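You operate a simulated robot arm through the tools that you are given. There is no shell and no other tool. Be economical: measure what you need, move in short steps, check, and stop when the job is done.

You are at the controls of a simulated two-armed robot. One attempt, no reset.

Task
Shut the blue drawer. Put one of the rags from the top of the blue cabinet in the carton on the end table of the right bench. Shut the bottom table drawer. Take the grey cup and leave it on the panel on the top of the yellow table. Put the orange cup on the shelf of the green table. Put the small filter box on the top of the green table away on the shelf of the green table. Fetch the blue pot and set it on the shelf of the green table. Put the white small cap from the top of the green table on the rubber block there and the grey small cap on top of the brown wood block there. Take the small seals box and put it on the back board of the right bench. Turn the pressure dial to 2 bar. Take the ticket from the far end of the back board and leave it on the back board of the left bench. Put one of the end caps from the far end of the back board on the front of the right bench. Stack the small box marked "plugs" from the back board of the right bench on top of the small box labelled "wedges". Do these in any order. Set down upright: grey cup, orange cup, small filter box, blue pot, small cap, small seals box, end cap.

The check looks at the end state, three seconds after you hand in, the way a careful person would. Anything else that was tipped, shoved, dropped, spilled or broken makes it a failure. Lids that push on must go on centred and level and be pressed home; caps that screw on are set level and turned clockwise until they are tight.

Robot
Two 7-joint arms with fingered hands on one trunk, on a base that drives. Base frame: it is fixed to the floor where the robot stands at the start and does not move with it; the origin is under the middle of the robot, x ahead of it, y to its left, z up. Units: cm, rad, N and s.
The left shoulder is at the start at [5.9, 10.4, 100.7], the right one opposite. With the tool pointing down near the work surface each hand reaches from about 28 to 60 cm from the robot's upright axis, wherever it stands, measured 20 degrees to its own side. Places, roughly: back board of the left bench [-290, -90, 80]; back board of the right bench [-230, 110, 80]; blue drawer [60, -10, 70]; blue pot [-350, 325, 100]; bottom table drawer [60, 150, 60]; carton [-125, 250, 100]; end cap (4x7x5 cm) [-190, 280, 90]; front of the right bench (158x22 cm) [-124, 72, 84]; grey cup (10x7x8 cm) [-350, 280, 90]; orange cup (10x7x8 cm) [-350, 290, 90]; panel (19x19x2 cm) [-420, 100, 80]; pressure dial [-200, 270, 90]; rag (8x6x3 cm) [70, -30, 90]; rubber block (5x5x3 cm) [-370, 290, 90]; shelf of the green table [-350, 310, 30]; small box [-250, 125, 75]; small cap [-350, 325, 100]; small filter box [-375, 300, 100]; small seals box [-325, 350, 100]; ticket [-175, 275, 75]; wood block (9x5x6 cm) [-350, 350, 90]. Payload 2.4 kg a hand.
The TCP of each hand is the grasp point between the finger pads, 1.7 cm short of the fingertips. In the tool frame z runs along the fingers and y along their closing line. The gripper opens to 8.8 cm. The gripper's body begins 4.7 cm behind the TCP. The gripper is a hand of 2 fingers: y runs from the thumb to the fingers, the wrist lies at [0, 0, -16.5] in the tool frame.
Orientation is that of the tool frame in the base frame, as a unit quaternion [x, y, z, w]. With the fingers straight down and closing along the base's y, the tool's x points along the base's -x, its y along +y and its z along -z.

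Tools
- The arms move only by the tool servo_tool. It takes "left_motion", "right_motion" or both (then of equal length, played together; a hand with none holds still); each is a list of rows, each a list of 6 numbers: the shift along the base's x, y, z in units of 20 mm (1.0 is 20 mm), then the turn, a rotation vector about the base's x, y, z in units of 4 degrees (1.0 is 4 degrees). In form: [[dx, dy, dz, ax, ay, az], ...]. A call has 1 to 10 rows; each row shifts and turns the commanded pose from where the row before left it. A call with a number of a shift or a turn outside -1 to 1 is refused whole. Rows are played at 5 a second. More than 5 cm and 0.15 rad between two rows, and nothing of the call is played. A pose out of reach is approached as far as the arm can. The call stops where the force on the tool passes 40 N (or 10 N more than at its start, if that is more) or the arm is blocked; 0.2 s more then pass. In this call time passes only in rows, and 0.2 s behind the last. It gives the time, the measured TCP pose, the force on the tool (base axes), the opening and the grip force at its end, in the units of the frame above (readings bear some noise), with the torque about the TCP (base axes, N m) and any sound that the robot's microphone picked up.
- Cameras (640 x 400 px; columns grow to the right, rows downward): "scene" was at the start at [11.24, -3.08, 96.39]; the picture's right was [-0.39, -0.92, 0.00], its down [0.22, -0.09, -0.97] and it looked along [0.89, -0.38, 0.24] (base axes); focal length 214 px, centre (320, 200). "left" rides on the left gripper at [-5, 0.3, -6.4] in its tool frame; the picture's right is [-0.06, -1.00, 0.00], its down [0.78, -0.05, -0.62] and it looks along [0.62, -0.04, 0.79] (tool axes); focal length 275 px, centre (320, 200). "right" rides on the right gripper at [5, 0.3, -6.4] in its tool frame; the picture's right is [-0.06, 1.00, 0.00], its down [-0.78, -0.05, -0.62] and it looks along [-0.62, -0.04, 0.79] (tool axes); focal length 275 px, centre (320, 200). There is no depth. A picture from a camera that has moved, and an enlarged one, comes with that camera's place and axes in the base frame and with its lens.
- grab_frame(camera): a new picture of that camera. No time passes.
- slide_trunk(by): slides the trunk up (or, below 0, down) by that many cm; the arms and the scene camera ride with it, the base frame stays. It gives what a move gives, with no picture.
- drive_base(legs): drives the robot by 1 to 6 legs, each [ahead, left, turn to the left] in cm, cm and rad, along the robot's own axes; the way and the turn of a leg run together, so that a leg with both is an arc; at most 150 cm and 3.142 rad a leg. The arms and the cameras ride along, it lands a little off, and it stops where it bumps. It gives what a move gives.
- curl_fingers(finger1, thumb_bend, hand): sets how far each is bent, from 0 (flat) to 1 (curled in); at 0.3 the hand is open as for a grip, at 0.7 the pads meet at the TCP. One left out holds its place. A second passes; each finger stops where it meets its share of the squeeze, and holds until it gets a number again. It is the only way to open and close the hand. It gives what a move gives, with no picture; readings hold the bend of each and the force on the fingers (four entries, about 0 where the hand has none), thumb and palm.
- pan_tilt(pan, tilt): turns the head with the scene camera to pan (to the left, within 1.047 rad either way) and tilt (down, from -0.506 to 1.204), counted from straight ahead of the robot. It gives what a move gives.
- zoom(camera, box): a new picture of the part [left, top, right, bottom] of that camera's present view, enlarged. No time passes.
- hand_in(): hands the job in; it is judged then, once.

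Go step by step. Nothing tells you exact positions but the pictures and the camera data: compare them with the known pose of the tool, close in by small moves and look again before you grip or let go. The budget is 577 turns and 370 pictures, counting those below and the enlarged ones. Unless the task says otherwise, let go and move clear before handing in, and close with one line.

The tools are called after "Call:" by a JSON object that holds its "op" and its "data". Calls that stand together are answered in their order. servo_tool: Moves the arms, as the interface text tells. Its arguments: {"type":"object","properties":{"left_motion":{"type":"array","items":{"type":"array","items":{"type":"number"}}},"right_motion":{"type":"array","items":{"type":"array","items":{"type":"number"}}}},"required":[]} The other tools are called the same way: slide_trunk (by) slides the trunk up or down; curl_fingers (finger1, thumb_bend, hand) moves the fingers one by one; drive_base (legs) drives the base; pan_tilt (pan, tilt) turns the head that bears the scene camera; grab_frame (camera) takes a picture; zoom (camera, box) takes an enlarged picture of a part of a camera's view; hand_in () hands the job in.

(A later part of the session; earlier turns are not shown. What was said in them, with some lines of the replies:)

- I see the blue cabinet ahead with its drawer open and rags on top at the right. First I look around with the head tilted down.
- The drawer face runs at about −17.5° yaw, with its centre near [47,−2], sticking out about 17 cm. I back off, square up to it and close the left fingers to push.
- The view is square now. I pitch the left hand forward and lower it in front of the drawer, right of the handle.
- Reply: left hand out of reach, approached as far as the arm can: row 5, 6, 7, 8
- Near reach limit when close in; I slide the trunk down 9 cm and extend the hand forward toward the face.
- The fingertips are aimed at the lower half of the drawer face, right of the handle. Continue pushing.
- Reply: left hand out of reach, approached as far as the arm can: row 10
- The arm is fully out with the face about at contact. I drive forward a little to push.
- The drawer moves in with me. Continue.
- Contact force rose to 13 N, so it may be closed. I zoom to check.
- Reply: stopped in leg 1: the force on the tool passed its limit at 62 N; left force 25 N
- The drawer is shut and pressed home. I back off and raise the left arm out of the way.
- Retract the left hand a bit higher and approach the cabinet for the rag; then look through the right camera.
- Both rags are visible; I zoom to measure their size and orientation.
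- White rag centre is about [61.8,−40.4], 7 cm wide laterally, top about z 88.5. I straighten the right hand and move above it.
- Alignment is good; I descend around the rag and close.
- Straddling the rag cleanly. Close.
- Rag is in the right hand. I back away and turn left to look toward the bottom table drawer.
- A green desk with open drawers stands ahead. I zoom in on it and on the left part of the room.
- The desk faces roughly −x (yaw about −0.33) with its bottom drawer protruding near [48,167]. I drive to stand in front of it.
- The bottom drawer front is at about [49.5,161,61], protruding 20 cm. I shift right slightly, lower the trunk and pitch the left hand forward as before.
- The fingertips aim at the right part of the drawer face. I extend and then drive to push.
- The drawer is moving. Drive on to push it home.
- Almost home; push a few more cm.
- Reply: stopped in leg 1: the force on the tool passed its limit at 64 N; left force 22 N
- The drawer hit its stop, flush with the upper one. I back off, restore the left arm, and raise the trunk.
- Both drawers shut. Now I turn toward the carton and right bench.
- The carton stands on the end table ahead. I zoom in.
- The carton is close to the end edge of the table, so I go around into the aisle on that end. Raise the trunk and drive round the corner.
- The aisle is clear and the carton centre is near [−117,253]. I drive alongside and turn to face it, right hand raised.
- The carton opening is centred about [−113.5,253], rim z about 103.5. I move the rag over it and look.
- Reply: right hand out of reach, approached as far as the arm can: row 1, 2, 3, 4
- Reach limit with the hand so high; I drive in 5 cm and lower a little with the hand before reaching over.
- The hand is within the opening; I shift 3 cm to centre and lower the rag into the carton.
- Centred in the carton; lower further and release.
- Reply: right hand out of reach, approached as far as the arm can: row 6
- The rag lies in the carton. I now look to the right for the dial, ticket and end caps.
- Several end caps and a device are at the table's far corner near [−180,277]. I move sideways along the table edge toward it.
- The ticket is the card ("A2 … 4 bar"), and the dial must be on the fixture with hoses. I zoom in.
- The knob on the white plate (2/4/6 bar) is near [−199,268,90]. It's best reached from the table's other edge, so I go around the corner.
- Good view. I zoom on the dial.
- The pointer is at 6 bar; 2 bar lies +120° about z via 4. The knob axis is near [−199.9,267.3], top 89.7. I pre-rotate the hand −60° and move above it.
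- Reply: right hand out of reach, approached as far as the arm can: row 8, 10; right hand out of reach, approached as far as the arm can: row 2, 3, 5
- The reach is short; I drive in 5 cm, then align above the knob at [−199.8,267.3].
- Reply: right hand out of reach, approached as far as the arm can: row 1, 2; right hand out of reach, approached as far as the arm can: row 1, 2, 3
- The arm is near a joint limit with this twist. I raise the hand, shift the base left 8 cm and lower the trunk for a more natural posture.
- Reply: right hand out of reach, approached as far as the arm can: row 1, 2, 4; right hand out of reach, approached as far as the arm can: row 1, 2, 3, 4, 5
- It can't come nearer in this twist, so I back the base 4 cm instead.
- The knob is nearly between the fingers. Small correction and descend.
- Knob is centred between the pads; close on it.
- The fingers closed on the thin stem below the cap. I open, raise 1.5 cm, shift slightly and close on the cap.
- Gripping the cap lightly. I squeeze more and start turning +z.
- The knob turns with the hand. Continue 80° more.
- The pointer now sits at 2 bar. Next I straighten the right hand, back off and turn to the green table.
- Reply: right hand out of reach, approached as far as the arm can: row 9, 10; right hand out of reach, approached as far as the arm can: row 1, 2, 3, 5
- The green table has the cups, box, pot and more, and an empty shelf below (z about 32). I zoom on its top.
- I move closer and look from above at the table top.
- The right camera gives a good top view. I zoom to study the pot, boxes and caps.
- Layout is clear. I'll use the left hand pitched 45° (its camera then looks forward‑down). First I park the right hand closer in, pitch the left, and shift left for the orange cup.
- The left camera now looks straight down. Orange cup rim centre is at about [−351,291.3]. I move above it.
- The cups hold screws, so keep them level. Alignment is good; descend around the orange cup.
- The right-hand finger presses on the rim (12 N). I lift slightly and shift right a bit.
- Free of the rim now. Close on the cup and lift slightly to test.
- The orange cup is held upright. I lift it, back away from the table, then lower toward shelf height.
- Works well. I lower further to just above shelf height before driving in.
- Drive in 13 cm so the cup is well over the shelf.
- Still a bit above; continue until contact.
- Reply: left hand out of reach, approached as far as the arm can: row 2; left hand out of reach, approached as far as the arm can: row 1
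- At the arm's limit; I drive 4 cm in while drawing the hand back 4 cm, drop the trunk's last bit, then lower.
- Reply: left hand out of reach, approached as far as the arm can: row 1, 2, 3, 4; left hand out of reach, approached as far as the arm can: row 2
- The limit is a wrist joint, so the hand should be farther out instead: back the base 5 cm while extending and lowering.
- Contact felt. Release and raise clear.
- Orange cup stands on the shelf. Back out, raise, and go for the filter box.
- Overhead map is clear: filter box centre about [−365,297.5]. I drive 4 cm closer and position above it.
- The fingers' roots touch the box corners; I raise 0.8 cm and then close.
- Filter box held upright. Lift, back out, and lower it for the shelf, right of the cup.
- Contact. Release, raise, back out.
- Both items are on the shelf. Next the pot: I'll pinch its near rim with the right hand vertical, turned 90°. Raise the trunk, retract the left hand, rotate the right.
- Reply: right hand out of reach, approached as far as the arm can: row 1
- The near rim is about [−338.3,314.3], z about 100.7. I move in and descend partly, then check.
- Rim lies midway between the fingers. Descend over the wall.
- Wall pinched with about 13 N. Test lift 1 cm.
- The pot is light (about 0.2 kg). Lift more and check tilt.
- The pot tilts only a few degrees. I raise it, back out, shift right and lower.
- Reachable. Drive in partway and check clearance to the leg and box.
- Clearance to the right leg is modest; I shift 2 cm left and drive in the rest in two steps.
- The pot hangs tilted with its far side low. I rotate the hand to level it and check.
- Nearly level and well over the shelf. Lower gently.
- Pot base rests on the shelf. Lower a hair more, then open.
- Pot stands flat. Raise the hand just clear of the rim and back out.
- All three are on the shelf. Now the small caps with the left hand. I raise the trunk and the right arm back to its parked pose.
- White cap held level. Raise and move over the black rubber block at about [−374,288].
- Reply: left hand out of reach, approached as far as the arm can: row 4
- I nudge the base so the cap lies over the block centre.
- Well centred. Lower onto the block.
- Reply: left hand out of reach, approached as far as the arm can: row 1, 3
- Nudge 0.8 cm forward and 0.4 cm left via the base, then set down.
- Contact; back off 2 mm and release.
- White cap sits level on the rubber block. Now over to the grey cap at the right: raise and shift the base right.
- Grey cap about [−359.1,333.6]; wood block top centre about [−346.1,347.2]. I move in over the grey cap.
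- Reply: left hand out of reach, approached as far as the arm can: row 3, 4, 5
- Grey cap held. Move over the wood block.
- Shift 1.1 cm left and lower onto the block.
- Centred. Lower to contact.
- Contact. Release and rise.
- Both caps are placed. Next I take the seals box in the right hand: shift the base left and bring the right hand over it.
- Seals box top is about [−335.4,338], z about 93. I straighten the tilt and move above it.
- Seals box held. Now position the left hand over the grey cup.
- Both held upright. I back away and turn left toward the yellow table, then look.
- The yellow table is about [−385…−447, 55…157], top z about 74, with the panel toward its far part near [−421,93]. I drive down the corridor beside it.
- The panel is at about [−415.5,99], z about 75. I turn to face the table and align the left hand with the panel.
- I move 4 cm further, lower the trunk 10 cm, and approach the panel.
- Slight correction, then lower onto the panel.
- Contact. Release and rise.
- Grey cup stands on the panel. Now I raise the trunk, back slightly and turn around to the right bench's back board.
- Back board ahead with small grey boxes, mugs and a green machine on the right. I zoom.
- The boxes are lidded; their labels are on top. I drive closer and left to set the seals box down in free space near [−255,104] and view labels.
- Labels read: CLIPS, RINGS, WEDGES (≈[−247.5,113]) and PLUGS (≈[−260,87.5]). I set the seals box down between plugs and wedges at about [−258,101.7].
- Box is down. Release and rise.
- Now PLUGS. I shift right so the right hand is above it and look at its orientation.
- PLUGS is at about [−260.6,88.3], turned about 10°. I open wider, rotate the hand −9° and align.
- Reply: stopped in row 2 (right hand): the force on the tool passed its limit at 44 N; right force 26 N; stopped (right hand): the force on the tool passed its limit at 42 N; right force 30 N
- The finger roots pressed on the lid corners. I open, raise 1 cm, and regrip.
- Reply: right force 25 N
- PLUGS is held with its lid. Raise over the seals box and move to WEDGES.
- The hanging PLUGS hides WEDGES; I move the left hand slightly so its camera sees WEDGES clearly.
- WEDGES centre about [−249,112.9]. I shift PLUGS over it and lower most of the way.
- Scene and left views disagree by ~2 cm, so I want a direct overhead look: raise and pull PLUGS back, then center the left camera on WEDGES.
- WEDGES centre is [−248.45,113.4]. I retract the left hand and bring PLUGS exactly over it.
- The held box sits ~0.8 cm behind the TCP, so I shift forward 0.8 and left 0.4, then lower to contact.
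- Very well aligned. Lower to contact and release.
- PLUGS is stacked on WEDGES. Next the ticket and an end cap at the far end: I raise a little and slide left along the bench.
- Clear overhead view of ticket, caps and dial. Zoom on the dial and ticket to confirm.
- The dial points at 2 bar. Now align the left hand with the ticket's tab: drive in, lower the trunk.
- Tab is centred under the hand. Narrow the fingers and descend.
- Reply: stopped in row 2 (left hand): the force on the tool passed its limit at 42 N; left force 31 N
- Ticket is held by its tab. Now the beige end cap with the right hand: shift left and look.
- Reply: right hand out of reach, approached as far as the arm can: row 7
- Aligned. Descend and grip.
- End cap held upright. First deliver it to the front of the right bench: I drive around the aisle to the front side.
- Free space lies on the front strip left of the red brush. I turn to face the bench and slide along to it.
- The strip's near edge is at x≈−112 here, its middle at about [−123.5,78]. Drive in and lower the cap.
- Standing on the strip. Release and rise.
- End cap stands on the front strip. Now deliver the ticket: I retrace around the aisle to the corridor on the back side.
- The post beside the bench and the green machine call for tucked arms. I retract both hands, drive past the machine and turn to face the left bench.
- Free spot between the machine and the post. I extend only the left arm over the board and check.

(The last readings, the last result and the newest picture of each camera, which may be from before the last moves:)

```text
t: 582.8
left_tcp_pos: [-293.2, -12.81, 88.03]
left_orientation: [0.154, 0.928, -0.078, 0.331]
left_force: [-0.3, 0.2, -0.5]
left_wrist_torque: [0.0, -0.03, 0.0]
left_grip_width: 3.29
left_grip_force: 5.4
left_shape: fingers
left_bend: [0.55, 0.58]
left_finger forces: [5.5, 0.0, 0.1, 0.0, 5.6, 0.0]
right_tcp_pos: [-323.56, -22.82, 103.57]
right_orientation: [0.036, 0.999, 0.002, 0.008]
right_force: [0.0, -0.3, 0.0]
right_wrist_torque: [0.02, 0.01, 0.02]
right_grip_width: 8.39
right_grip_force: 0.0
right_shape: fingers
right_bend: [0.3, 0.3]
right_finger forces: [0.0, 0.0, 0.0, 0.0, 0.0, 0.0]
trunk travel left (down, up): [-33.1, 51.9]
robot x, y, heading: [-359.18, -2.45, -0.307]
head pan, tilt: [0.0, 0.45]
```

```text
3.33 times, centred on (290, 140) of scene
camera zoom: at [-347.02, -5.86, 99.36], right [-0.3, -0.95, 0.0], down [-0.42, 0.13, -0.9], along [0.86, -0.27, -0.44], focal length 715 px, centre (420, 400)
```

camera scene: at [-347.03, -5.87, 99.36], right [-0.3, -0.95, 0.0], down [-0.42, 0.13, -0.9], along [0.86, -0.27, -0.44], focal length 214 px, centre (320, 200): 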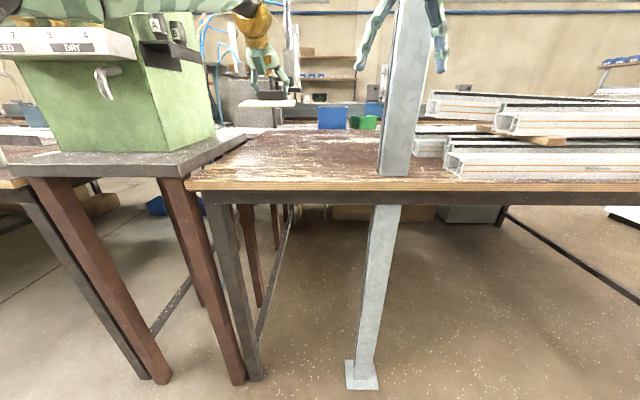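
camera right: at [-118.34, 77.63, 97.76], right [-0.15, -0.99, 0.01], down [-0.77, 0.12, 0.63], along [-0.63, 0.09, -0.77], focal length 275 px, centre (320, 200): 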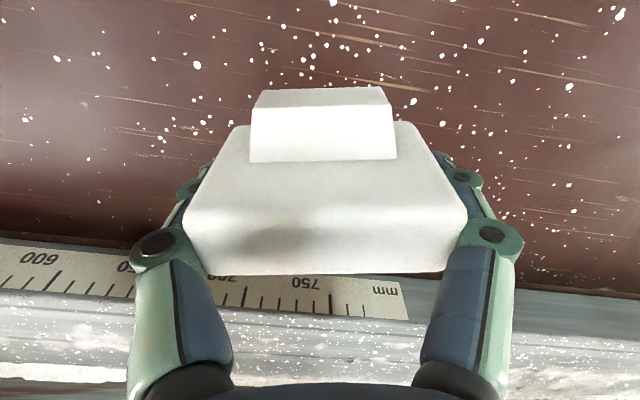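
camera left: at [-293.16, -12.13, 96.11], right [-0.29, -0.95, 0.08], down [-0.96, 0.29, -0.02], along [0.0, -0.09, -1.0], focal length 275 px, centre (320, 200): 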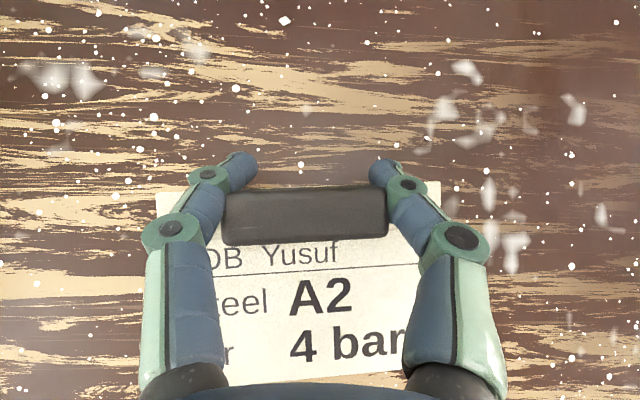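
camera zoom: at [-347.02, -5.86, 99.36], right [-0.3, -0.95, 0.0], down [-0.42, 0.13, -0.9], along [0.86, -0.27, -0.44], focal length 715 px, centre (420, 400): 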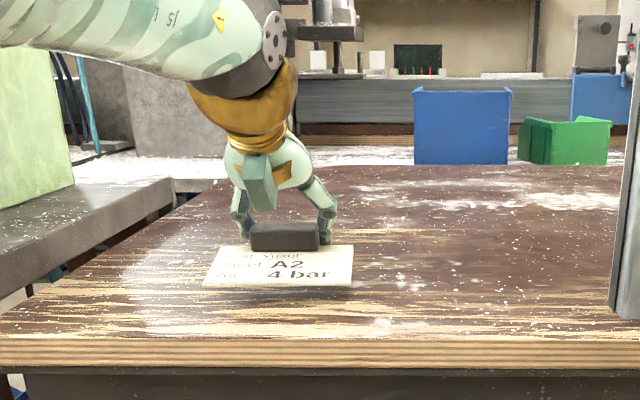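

Just above the board, level. Lower to contact and release.

Call:
{"op": "servo_tool", "data": {"left_motion": [[0, 0, -0.4, 0, 0, 0], [0, 0, -0.3, 0, 0, 0]]}}

Call:
{"op": "servo_tool", "data": {"left_motion": [[0, 0, -0.2, 0, 0, 0]]}}

Call:
{"op": "servo_tool", "data": {"left_motion": [[0, 0, -0.2, 0, 0, 0]]}}

Call:
{"op": "zoom", "data": {"camera": "scene", "box": [210, 80, 370, 200]}}

```text
t: 583.4
left_tcp_pos: [-293.56, -12.74, 86.25]
left_orientation: [0.154, 0.928, -0.078, 0.33]
left_force: [0.2, -0.2, -0.2]
left_wrist_torque: [0.01, -0.02, 0.01]
left_grip_width: 3.33
left_grip_force: 5.8
left_shape: fingers
left_bend: [0.55, 0.58]
left_finger forces: [5.5, 0.0, 0.0, 0.0, 5.7, 0.0]
left hand out of reach, approached as far as the arm can: row 1
right_tcp_pos: [-323.57, -22.86, 103.6]
right_orientation: [0.036, 0.999, 0.002, 0.009]
right_force: [0.2, -0.4, -0.3]
right_wrist_torque: [0.02, -0.03, 0.0]
right_grip_width: 8.39
right_grip_force: 0.0
right_shape: fingers
right_bend: [0.3, 0.3]
right_finger forces: [0.0, 0.1, 0.0, 0.1, 0.0, 0.1]
trunk travel left (down, up): [-33.1, 51.9]
robot x, y, heading: [-358.89, -2.19, -0.3]
head pan, tilt: [0.0, 0.45]
```

```text
t: 583.8
left_tcp_pos: [-293.86, -12.79, 85.99]
left_orientation: [0.153, 0.928, -0.077, 0.331]
left_force: [0.1, -0.2, 1.5]
left_wrist_torque: [0.0, -0.03, 0.0]
left_grip_width: 3.3
left_grip_force: 6.3
left_shape: fingers
left_bend: [0.55, 0.58]
left_finger forces: [7.4, 0.0, 0.0, 0.0, 5.7, 0.0]
left hand out of reach, approached as far as the arm can: row 1
right_tcp_pos: [-323.62, -22.94, 103.59]
right_orientation: [0.036, 0.999, 0.002, 0.009]
right_force: [-0.1, -0.3, 0.0]
right_wrist_torque: [0.03, -0.03, 0.01]
right_grip_width: 8.39
right_grip_force: 0.1
right_shape: fingers
right_bend: [0.3, 0.3]
right_finger forces: [0.1, 0.1, 0.0, 0.0, 0.1, 0.0]
trunk travel left (down, up): [-33.1, 51.9]
robot x, y, heading: [-359.36, -2.39, -0.303]
head pan, tilt: [0.0, 0.45]
```

```text
t: 584.2
left_tcp_pos: [-293.6, -12.63, 85.91]
left_orientation: [0.154, 0.926, -0.078, 0.334]
left_force: [4.3, 0.8, 18.2]
left_wrist_torque: [0.4, -0.42, -0.05]
left_grip_width: 3.26
left_grip_force: 13.5
left_shape: fingers
left_bend: [0.58, 0.58]
left_finger forces: [23.1, 0.0, 0.0, 0.0, 4.5, 0.0]
right_tcp_pos: [-323.82, -22.86, 103.79]
right_orientation: [0.036, 0.999, 0.003, 0.009]
right_force: [0.9, 0.5, -0.6]
right_wrist_torque: [0.01, 0.02, 0.01]
right_grip_width: 8.38
right_grip_force: 0.0
right_shape: fingers
right_bend: [0.3, 0.3]
right_finger forces: [0.0, 0.0, 0.1, 0.1, 0.1, 0.0]
trunk travel left (down, up): [-33.1, 51.9]
robot x, y, heading: [-359.13, -2.78, -0.304]
head pan, tilt: [0.0, 0.45]
```

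```text
3.33 times, centred on (290, 140) of scene
camera zoom: at [-347.15, -5.85, 99.41], right [-0.3, -0.95, 0.0], down [-0.41, 0.13, -0.9], along [0.86, -0.27, -0.43], focal length 715 px, centre (420, 400)
```

zoom: 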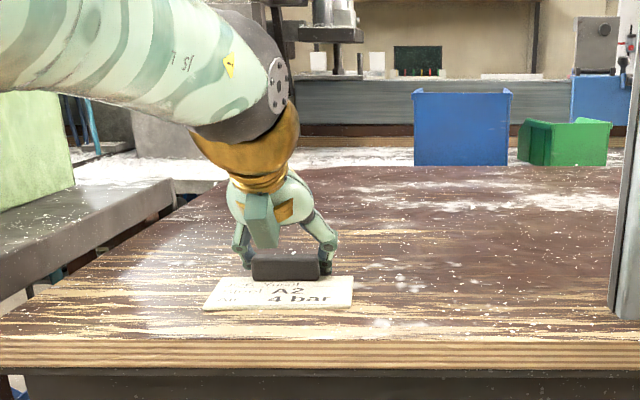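

Call:
{"op": "servo_tool", "data": {"left_motion": [[0, 0, 0.1, 0, 0, 0]]}}

Call:
{"op": "curl_fingers", "data": {"hand": "left", "finger1": 0.36, "thumb_bend": 0.36}}

Call:
{"op": "servo_tool", "data": {"left_motion": [[0, 0, 0.5, 0, 0, 0], [0, 0, 1, 0, 0, 0], [0, 0, 1, 0, 0, 0], [0, 0, 1, 0, 0, 0], [0, 0, 1, 0, 0, 0], [0, 0, 1, 0, 0, 0], [0, 0, 1, 0, 0, 0], [-0.5, 0.15, 1, 0, 0, 0]]}}

Call:
{"op": "zoom", "data": {"camera": "scene", "box": [210, 80, 370, 200]}}

Call:
{"op": "grab_frame", "data": {"camera": "left"}}

```text
t: 584.6
left_tcp_pos: [-293.69, -12.6, 85.9]
left_orientation: [0.154, 0.927, -0.078, 0.332]
left_force: [5.0, -0.2, 19.2]
left_wrist_torque: [0.39, -0.44, -0.09]
left_grip_width: 3.23
left_grip_force: 15.4
left_shape: fingers
left_bend: [0.6, 0.58]
left_finger forces: [24.5, 0.0, 0.0, 0.1, 5.1, 0.1]
right_tcp_pos: [-323.75, -22.98, 103.56]
right_orientation: [0.036, 0.999, 0.003, 0.009]
right_force: [-0.1, 0.5, -0.7]
right_wrist_torque: [0.0, 0.01, 0.0]
right_grip_width: 8.36
right_grip_force: 0.0
right_shape: fingers
right_bend: [0.3, 0.3]
right_finger forces: [0.0, 0.1, 0.0, 0.0, 0.0, 0.1]
trunk travel left (down, up): [-33.1, 51.9]
robot x, y, heading: [-358.92, -1.9, -0.301]
head pan, tilt: [0.0, 0.45]
```

```text
t: 585.6
left_tcp_pos: [-293.89, -12.8, 85.82]
left_orientation: [0.154, 0.927, -0.079, 0.332]
left_force: [2.4, -6.4, 24.1]
left_wrist_torque: [0.41, -0.51, -0.2]
left_grip_width: 5.46
left_grip_force: 11.6
left_shape: fingers
left_bend: [0.54, 0.36]
left_finger forces: [24.2, 0.1, 0.0, 0.0, 0.0, 0.1]
right_tcp_pos: [-323.69, -23.04, 103.6]
right_orientation: [0.036, 0.999, 0.002, 0.01]
right_force: [-0.7, 0.4, 0.0]
right_wrist_torque: [0.01, -0.04, 0.0]
right_grip_width: 8.4
right_grip_force: 0.0
right_shape: fingers
right_bend: [0.3, 0.3]
right_finger forces: [0.0, 0.0, 0.0, 0.0, 0.1, 0.0]
trunk travel left (down, up): [-33.1, 51.9]
robot x, y, heading: [-359.11, -2.1, -0.305]
head pan, tilt: [0.0, 0.45]
```

```text
t: 587.4
left_tcp_pos: [-292.83, -13.23, 100.65]
left_orientation: [0.154, 0.928, -0.078, 0.329]
left_force: [1.0, 0.6, 0.4]
left_wrist_torque: [0.01, 0.01, 0.0]
left_grip_width: 7.04
left_grip_force: 0.0
left_shape: fingers
left_bend: [0.36, 0.36]
left_finger forces: [0.0, 0.0, 0.1, 0.0, 0.0, 0.0]
left hand out of reach, approached as far as the arm can: row 2, 3, 5, 8
right_tcp_pos: [-323.65, -22.83, 103.63]
right_orientation: [0.035, 0.999, 0.003, 0.008]
right_force: [-0.2, 0.1, -1.4]
right_wrist_torque: [0.01, -0.02, 0.0]
right_grip_width: 8.44
right_grip_force: 0.1
right_shape: fingers
right_bend: [0.3, 0.3]
right_finger forces: [0.0, 0.0, 0.1, 0.0, 0.1, 0.0]
trunk travel left (down, up): [-33.1, 51.9]
robot x, y, heading: [-359.03, -2.25, -0.305]
head pan, tilt: [0.0, 0.45]
```

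```text
3.33 times, centred on (290, 140) of scene
camera zoom: at [-347.04, -5.87, 99.36], right [-0.3, -0.95, 0.0], down [-0.42, 0.13, -0.9], along [0.86, -0.27, -0.44], focal length 715 px, centre (420, 400)
```

zoom: 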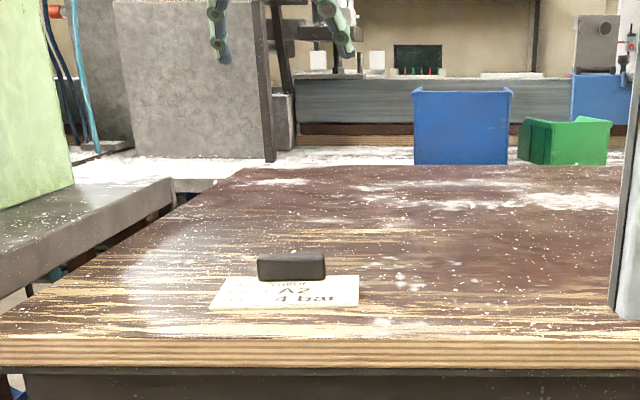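

```text
119 pictures are left
camera left: at [-292.72, -12.5, 108.78], right [-0.29, -0.95, 0.08], down [-0.96, 0.29, -0.02], along [0.0, -0.08, -1.0], focal length 275 px, centre (320, 200)
```

left: 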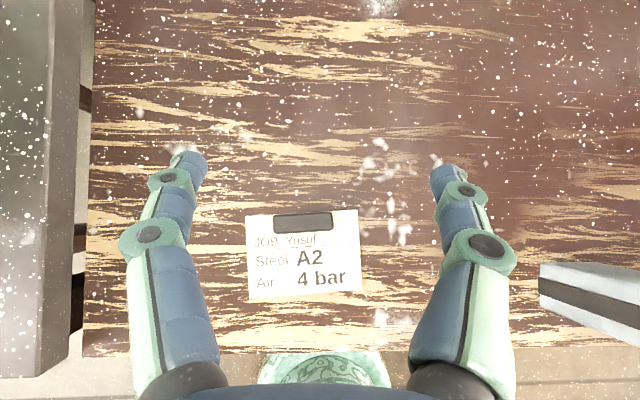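

Everything is placed. I back off slightly to be clear, then take a last look.

Call:
{"op": "drive_base", "data": {"legs": [[-10, 0, 0]]}}

Call:
{"op": "grab_frame", "data": {"camera": "scene"}}

```text
t: 588.5
left_tcp_pos: [-302.35, -10.13, 100.6]
left_orientation: [0.154, 0.928, -0.078, 0.33]
left_force: [0.9, -0.3, -0.7]
left_wrist_torque: [0.04, -0.02, 0.03]
left_grip_width: 7.03
left_grip_force: 0.1
left_shape: fingers
left_bend: [0.36, 0.36]
left_finger forces: [0.1, 0.0, 0.0, 0.1, 0.1, 0.0]
right_tcp_pos: [-333.24, -19.96, 103.52]
right_orientation: [0.036, 0.999, 0.003, 0.009]
right_force: [-0.4, -0.2, -0.9]
right_wrist_torque: [0.0, -0.02, -0.02]
right_grip_width: 8.37
right_grip_force: 0.0
right_shape: fingers
right_bend: [0.3, 0.3]
right_finger forces: [0.0, 0.0, 0.0, 0.1, 0.0, 0.0]
trunk travel left (down, up): [-33.1, 51.9]
robot x, y, heading: [-368.48, 0.79, -0.307]
head pan, tilt: [0.0, 0.45]
```

```text
118 pictures are left
camera scene: at [-356.66, -2.85, 99.36], right [-0.3, -0.95, 0.0], down [-0.42, 0.13, -0.9], along [0.86, -0.27, -0.44], focal length 214 px, centre (320, 200)
```

scene: 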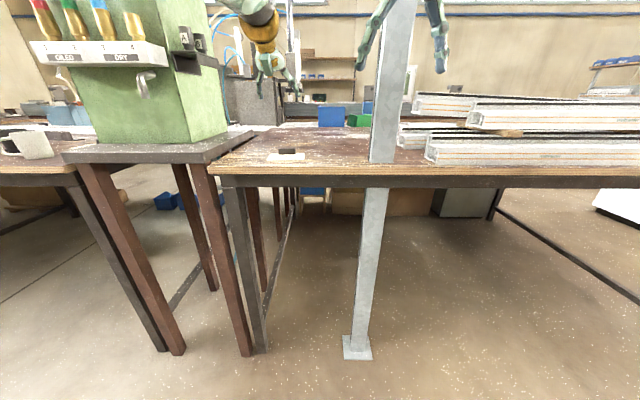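

Call:
{"op": "zoom", "data": {"camera": "scene", "box": [0, 100, 120, 190]}}

Call:
{"op": "pan_tilt", "data": {"pan": 0.8, "tilt": 0.4}}

Call:
{"op": "grab_frame", "data": {"camera": "scene"}}

```text
4.44 times, centred on (60, 145) of scene
camera zoom: at [-356.66, -2.85, 99.36], right [-0.3, -0.95, 0.0], down [-0.42, 0.13, -0.9], along [0.86, -0.27, -0.44], focal length 953 px, centre (1476, 444)
```

zoom: 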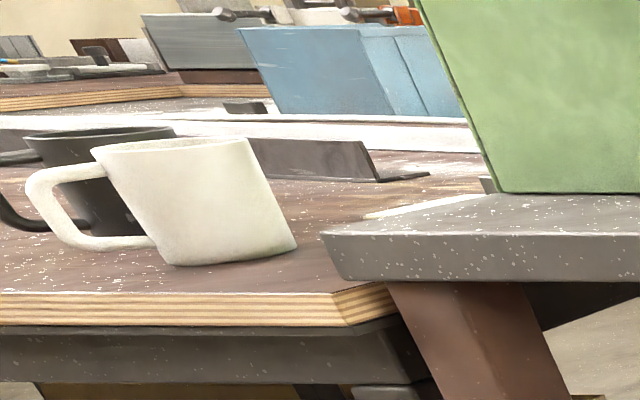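

```text
t: 589.7
left_tcp_pos: [-302.5, -10.19, 100.59]
left_orientation: [0.154, 0.928, -0.078, 0.329]
left_force: [0.5, -1.3, 0.0]
left_wrist_torque: [-0.03, 0.01, -0.01]
left_grip_width: 7.04
left_grip_force: 0.0
left_shape: fingers
left_bend: [0.36, 0.36]
left_finger forces: [0.0, 0.0, 0.0, 0.1, 0.0, 0.1]
right_tcp_pos: [-333.24, -19.9, 103.6]
right_orientation: [0.036, 0.999, 0.002, 0.009]
right_force: [0.8, 0.7, -0.2]
right_wrist_torque: [-0.03, 0.02, -0.02]
right_grip_width: 8.4
right_grip_force: 0.0
right_shape: fingers
right_bend: [0.3, 0.3]
right_finger forces: [0.0, 0.0, 0.1, 0.1, 0.1, 0.0]
trunk travel left (down, up): [-33.1, 51.9]
robot x, y, heading: [-368.52, 0.82, -0.304]
head pan, tilt: [0.799, 0.4]
```

```text
116 pictures are left
camera scene: at [-357.25, 4.29, 99.83], right [0.47, -0.88, 0.0], down [-0.34, -0.18, -0.92], along [0.81, 0.44, -0.39], focal length 214 px, centre (320, 200)
```

scene: 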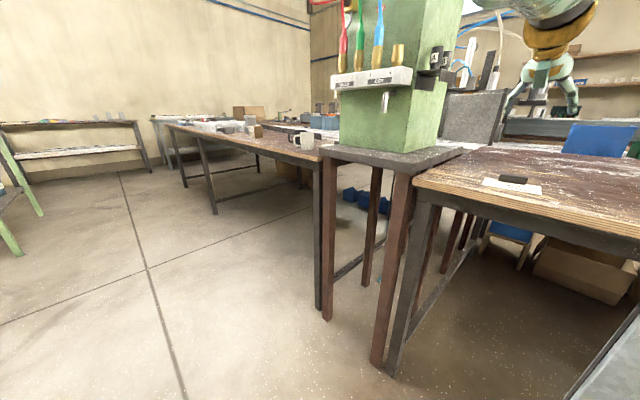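

The mugs stand upright, so that tilt was only lens distortion, and every item in the list has been placed. I'm handing in.

Call:
{"op": "hand_in", "data": {}}

```text
The job is handed in.
```

I did every task on the list and handed the job in; the check's verdict hasn't come back.
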